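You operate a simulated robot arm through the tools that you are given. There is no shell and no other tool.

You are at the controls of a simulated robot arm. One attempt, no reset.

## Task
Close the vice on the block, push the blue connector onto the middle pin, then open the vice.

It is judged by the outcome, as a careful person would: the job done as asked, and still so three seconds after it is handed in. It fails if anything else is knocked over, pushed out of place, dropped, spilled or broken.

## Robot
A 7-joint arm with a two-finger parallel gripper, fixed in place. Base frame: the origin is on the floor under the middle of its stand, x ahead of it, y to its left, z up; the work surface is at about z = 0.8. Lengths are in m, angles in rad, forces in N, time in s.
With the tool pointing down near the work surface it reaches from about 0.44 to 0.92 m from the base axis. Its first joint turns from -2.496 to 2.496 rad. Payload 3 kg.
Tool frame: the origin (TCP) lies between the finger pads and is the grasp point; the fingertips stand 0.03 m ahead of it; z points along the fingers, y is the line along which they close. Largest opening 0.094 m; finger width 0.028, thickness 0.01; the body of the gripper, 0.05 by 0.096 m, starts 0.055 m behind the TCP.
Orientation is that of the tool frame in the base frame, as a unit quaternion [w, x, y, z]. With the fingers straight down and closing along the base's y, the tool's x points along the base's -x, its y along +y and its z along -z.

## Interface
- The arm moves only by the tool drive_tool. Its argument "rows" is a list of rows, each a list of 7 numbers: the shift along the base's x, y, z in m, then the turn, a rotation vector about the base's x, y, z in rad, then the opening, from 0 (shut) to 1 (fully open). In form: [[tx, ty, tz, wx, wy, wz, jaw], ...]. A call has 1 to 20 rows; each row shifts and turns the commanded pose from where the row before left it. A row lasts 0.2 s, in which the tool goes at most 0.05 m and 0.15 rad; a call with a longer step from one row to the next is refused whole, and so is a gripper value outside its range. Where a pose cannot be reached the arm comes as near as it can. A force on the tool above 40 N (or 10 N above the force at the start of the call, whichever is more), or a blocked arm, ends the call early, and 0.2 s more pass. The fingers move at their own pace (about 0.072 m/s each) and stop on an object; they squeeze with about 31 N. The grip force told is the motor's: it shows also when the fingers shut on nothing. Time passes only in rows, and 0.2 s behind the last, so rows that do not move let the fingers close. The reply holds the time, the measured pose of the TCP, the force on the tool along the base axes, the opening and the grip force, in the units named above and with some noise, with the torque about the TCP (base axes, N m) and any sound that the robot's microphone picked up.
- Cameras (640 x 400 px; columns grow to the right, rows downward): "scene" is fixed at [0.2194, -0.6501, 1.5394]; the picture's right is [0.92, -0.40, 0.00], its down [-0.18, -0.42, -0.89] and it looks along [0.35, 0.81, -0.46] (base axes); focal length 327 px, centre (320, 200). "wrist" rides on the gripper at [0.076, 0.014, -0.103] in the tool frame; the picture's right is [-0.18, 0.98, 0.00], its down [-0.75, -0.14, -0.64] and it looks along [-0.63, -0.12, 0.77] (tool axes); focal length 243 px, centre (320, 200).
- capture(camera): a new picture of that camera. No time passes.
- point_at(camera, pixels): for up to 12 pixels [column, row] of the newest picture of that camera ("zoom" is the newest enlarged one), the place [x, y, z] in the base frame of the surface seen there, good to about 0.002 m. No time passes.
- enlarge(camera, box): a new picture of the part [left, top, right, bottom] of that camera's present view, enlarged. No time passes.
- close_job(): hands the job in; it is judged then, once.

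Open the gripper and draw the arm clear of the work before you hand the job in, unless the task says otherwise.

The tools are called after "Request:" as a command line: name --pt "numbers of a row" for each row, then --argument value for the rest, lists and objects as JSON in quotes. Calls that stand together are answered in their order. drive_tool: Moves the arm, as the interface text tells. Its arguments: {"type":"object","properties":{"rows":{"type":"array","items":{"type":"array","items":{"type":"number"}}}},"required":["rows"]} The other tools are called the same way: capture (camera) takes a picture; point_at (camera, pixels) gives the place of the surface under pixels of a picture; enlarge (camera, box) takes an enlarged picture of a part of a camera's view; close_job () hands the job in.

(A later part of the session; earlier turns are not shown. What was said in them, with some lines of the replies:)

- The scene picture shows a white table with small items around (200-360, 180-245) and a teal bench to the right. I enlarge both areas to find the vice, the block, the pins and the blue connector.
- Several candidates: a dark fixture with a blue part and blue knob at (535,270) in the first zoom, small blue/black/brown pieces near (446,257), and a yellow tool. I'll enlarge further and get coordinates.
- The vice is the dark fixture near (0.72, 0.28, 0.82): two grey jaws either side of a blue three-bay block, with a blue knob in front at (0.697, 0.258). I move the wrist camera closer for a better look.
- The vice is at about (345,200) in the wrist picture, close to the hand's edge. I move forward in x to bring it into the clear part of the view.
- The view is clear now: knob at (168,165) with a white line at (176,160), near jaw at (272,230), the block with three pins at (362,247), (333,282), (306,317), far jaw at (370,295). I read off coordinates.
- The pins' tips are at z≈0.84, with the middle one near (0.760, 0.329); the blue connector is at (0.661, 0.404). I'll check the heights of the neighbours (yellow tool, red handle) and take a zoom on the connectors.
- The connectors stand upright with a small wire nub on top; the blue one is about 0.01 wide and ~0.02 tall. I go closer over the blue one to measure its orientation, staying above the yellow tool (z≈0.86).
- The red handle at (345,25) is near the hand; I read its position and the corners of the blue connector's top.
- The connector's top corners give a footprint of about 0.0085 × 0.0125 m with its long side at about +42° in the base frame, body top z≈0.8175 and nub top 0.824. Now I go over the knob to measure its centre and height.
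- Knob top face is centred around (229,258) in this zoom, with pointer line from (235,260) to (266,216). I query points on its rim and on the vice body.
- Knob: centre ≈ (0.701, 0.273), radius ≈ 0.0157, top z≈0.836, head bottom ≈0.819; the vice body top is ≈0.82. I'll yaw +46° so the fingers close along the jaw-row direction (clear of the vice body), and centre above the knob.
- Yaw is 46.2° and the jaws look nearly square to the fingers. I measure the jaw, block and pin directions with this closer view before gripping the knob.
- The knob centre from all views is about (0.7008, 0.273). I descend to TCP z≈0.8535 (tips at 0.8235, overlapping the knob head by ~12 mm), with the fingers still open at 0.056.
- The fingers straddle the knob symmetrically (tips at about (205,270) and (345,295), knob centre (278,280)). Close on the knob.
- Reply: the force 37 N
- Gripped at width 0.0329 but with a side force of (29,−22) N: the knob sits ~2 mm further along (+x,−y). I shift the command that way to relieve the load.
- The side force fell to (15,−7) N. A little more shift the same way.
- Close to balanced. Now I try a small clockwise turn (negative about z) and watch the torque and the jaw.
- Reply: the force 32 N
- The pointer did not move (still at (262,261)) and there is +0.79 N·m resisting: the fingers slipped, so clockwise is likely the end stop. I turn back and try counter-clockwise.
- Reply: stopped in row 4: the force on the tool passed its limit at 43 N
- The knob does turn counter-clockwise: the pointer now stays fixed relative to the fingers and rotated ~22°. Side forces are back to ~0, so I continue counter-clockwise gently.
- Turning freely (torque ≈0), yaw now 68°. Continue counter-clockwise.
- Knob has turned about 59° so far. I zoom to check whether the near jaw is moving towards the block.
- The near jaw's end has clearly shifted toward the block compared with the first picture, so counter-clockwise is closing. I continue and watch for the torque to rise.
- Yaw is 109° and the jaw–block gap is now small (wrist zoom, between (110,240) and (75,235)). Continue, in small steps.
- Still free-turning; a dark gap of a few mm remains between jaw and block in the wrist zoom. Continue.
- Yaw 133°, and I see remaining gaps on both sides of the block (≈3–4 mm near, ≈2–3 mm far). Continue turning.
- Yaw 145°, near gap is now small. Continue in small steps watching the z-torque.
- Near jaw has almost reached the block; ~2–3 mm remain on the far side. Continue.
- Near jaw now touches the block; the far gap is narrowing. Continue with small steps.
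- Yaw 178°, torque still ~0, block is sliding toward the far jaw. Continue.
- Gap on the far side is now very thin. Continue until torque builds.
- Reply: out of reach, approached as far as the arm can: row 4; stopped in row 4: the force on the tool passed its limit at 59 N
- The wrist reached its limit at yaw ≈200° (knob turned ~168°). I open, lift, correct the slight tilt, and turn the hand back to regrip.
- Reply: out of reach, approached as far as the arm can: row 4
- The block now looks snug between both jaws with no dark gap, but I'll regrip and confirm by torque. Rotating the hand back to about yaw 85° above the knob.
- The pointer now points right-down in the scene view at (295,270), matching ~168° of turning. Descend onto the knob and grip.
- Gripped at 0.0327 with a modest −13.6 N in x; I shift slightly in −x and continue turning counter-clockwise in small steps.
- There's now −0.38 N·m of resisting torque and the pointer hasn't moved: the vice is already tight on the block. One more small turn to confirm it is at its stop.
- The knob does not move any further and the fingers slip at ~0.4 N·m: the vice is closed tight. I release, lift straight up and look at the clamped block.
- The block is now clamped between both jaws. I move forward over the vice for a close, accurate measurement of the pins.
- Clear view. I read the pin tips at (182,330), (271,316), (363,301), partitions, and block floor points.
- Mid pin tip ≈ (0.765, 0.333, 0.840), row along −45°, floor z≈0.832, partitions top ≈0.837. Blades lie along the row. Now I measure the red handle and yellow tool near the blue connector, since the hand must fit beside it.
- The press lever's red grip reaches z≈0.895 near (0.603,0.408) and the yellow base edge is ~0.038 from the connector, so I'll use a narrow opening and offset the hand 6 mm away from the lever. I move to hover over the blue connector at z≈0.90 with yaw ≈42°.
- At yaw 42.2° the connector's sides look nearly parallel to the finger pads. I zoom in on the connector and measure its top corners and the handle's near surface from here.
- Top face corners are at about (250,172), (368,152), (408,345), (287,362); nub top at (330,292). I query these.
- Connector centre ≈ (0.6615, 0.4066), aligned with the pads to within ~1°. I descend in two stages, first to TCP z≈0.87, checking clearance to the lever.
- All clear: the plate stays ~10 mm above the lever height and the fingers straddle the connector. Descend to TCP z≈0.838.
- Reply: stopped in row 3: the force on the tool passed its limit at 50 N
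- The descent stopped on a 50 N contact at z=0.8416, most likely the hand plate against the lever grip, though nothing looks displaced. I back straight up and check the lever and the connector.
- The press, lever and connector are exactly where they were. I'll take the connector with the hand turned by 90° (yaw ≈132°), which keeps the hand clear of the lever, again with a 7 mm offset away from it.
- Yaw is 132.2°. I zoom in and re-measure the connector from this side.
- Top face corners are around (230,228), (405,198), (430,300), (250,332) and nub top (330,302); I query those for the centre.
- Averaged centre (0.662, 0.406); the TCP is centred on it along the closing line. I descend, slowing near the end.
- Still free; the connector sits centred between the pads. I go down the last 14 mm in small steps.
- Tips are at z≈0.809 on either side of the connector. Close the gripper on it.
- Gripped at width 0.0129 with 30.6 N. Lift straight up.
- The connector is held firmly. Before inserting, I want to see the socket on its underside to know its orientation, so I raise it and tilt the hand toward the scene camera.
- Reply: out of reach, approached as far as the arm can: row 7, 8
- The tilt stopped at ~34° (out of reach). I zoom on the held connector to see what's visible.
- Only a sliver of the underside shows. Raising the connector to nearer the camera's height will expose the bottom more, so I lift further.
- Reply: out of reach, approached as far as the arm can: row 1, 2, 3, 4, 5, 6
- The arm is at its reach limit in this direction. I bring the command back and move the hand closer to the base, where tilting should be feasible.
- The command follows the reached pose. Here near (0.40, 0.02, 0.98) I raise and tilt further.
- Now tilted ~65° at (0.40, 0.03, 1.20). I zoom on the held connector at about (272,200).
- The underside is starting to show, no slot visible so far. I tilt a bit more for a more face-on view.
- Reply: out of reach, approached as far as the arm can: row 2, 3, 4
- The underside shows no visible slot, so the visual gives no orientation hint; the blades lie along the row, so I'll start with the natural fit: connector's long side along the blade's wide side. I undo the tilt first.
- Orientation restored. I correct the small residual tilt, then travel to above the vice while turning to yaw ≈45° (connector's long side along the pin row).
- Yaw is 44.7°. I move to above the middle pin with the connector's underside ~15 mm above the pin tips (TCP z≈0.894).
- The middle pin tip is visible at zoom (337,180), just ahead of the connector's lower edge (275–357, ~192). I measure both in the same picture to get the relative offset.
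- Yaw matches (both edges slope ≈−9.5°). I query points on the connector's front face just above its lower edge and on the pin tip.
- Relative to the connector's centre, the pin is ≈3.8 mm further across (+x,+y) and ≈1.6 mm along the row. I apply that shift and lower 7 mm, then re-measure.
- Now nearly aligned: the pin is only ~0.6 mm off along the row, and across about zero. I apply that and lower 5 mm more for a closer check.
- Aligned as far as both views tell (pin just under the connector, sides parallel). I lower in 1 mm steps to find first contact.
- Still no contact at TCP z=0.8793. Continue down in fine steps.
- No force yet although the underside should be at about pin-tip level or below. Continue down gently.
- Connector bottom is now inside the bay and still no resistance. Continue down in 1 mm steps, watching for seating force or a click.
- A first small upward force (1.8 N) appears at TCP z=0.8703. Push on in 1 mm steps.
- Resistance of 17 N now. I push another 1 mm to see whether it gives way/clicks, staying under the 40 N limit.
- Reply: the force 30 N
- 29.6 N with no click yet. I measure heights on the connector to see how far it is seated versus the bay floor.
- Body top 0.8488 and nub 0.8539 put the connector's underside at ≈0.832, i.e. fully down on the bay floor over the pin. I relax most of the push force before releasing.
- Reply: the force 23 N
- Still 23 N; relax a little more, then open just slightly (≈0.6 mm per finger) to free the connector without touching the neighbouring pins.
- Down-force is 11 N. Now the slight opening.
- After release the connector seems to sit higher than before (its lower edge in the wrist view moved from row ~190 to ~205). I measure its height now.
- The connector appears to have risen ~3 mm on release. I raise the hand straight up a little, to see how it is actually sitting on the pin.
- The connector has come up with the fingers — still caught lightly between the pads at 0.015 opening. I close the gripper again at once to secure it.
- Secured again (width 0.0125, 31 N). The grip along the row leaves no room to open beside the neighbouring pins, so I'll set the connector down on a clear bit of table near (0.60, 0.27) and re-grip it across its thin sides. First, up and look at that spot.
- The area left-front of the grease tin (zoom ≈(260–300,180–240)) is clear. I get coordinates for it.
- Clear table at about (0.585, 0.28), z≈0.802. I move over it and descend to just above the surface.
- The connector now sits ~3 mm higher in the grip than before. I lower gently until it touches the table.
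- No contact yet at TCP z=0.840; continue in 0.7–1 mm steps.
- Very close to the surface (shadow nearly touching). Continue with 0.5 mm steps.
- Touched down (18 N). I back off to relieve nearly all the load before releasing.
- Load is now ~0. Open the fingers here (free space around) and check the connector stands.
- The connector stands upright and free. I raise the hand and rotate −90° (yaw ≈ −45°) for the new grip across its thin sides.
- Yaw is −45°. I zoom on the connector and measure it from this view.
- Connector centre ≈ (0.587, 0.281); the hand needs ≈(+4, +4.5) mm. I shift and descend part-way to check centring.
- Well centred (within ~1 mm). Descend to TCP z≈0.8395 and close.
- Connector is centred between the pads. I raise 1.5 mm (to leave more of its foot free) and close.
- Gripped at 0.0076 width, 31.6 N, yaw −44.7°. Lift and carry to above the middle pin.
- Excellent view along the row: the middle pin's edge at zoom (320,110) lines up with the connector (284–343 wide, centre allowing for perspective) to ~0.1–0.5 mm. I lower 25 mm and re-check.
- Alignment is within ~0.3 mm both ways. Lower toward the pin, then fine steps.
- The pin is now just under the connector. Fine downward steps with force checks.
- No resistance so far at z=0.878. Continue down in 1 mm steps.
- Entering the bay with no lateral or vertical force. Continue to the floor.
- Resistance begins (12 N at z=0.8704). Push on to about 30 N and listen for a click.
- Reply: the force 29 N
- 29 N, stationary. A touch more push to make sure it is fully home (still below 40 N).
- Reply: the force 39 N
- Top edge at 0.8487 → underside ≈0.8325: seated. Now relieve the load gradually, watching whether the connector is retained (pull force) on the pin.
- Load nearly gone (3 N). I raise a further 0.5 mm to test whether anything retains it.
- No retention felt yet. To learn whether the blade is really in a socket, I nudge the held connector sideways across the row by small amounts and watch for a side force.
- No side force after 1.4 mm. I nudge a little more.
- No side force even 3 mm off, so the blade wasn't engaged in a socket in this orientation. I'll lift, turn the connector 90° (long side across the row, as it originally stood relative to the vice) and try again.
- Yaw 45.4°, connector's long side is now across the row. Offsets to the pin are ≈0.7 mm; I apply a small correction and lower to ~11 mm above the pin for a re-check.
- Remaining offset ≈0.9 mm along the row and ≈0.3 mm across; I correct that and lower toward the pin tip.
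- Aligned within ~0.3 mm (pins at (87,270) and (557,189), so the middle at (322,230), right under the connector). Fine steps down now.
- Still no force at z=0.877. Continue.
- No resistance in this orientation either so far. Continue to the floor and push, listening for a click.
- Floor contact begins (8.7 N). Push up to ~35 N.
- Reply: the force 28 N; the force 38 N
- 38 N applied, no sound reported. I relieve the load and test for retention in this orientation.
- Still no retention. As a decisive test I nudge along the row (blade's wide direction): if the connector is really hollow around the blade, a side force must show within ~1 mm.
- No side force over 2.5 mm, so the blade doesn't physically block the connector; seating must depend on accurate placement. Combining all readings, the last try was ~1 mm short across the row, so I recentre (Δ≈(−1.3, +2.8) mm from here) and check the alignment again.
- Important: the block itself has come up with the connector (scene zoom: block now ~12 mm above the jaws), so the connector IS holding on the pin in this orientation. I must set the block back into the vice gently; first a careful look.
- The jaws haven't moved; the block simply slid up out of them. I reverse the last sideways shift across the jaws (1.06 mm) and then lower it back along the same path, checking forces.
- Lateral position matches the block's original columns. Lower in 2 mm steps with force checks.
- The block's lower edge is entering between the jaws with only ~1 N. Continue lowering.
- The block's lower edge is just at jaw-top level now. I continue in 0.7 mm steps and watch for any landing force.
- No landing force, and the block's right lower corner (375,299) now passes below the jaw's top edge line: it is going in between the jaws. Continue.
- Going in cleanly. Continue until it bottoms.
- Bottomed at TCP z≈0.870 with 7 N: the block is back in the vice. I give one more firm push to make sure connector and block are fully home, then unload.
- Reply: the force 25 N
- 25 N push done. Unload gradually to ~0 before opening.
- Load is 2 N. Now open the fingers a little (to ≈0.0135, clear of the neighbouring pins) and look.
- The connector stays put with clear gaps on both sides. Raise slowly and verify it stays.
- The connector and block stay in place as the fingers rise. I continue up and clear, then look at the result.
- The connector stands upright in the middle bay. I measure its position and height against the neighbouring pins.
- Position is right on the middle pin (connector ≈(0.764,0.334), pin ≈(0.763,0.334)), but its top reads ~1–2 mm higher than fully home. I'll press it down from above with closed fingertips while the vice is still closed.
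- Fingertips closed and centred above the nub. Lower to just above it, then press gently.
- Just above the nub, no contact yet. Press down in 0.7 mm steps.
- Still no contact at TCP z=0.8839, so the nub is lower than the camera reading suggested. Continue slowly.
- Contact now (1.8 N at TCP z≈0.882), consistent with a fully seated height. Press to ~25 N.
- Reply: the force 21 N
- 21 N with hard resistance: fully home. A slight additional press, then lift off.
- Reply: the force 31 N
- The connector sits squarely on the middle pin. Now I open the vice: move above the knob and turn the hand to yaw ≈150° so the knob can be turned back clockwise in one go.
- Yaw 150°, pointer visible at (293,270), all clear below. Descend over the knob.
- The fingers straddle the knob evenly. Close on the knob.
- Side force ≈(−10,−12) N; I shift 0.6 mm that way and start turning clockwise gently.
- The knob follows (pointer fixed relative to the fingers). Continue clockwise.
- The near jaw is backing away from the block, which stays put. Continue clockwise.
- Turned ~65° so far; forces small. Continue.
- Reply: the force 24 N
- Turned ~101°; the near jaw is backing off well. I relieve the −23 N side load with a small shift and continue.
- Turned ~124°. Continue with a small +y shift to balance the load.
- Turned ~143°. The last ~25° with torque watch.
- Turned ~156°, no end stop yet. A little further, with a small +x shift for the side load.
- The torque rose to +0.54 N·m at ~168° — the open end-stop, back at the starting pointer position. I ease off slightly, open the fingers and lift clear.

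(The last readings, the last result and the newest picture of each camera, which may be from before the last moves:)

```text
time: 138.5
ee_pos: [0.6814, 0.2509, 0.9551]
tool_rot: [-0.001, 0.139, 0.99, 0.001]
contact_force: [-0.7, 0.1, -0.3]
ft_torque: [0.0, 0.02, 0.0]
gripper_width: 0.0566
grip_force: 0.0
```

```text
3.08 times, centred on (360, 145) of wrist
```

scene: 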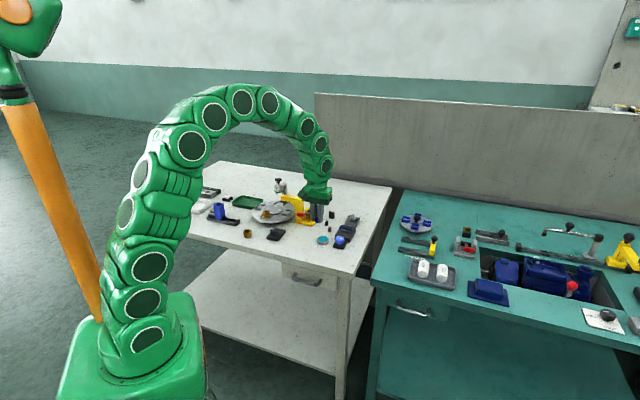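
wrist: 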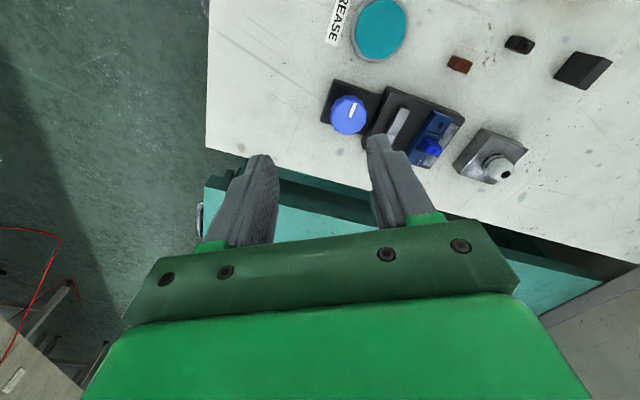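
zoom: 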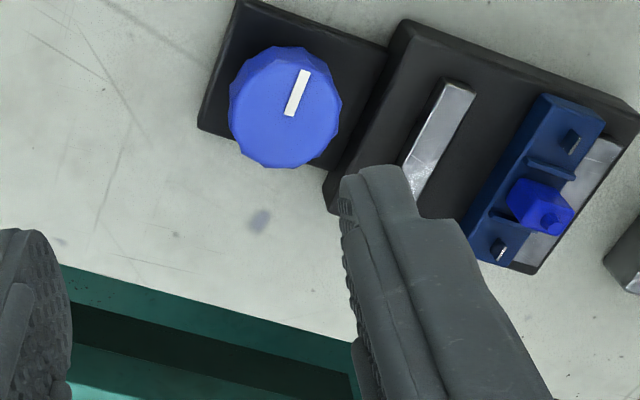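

The vice is open (pointer back at its start, near jaw well clear), and the block with the blue connector on its middle pin stands undisturbed. I retract the arm up and away and take a final overview.

Request:
drive_tool --pt "-0.02 0 0.04 0 0 0.08 0.8" --pt "-0.02 0 0.04 0 0 0.08 1" --pt "-0.02 0 0.03 0 0 0.08 1" --pt "-0.02 0 0.03 0 0 0.04 1" --pt "0 0 0 0 0 0 1"

Request:
capture --camera "scene"

Request:
enlarge --camera "scene" --box '[170, 160, 380, 260]'

Request:
enlarge --camera "scene" --box '[325, 213, 365, 253]'

Request:
capture --camera "wrist"

```text
time: 139.7
ee_pos: [0.6017, 0.2517, 1.0939]
tool_rot: [0.0, 0.0, 1.0, 0.001]
contact_force: [0.3, 0.4, 0.4]
ft_torque: [-0.03, 0.02, -0.04]
gripper_width: 0.0943
grip_force: 0.1
```

```text
taken
```

scene: 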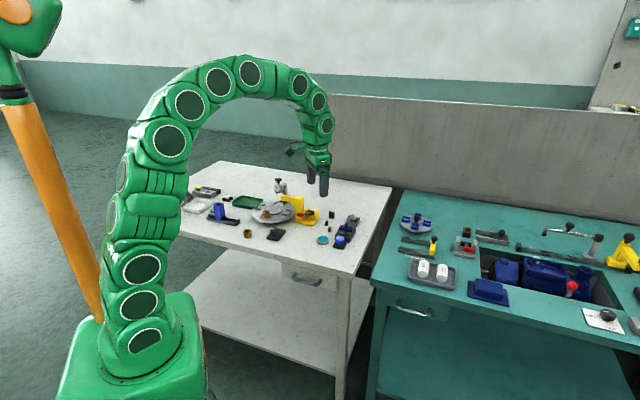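

```text
3.05 times, centred on (275, 210) of scene
```

zoom: 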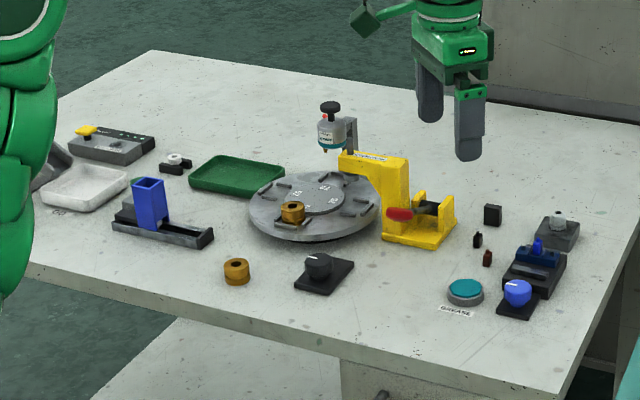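

```text
10.00 times, centred on (345, 233) of scene
```

zoom: 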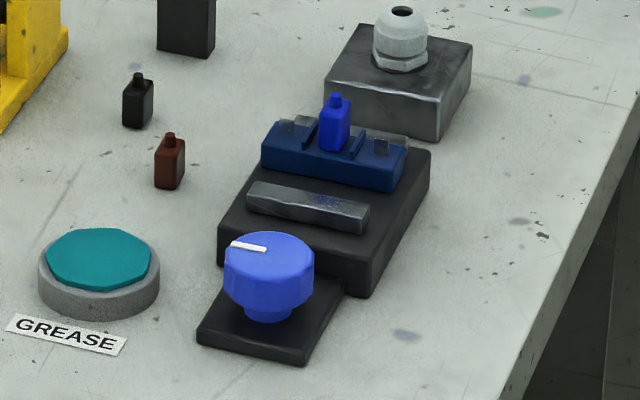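

```text
taken
```

wrist: 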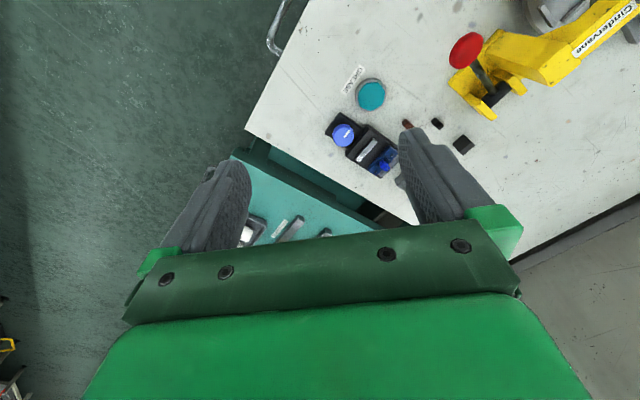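

Final overview: the vice is open, the block rests in it with the blue connector upright on the middle pin. The press, tin, brown/black connectors and other items are where they were, and the gripper is open and clear. Handing in.

Request:
close_job

```text
The job is handed in.
```

The job is handed in. The blue connector is on the middle pin and the vice is open again. In the final pictures everything else on the bench looks to be where it started.

- **Closing the vice:** the knob closes it counter-clockwise, about 168° of turn. The block ended up snug between both jaws and the knob would not turn further.
- **Seating the connector:** it did not hold on the pin with its long side along the row, so I set it down on the table and re-gripped it. With its long side across the row it held. I pushed it home with up to about 38 N gripped, then pressed about 31 N from above. I never heard a click. I judged it seated because the block lifted along with it and it went no lower under the final press.
- **Block pulled out of the vice:** testing that hold lifted the block out of the closed jaws by about 12 mm. I lowered it back between them to the bottom before pressing the connector down. The block may sit a fraction of a millimetre along the jaws from where it was.
- **Contact while picking up:** on the first approach to the connector the hand hit something at about 50 N, most likely the press lever. The press and lever looked unmoved afterwards.
- **Opening the vice:** the knob is back at its starting position and the near jaw is well clear of the block.
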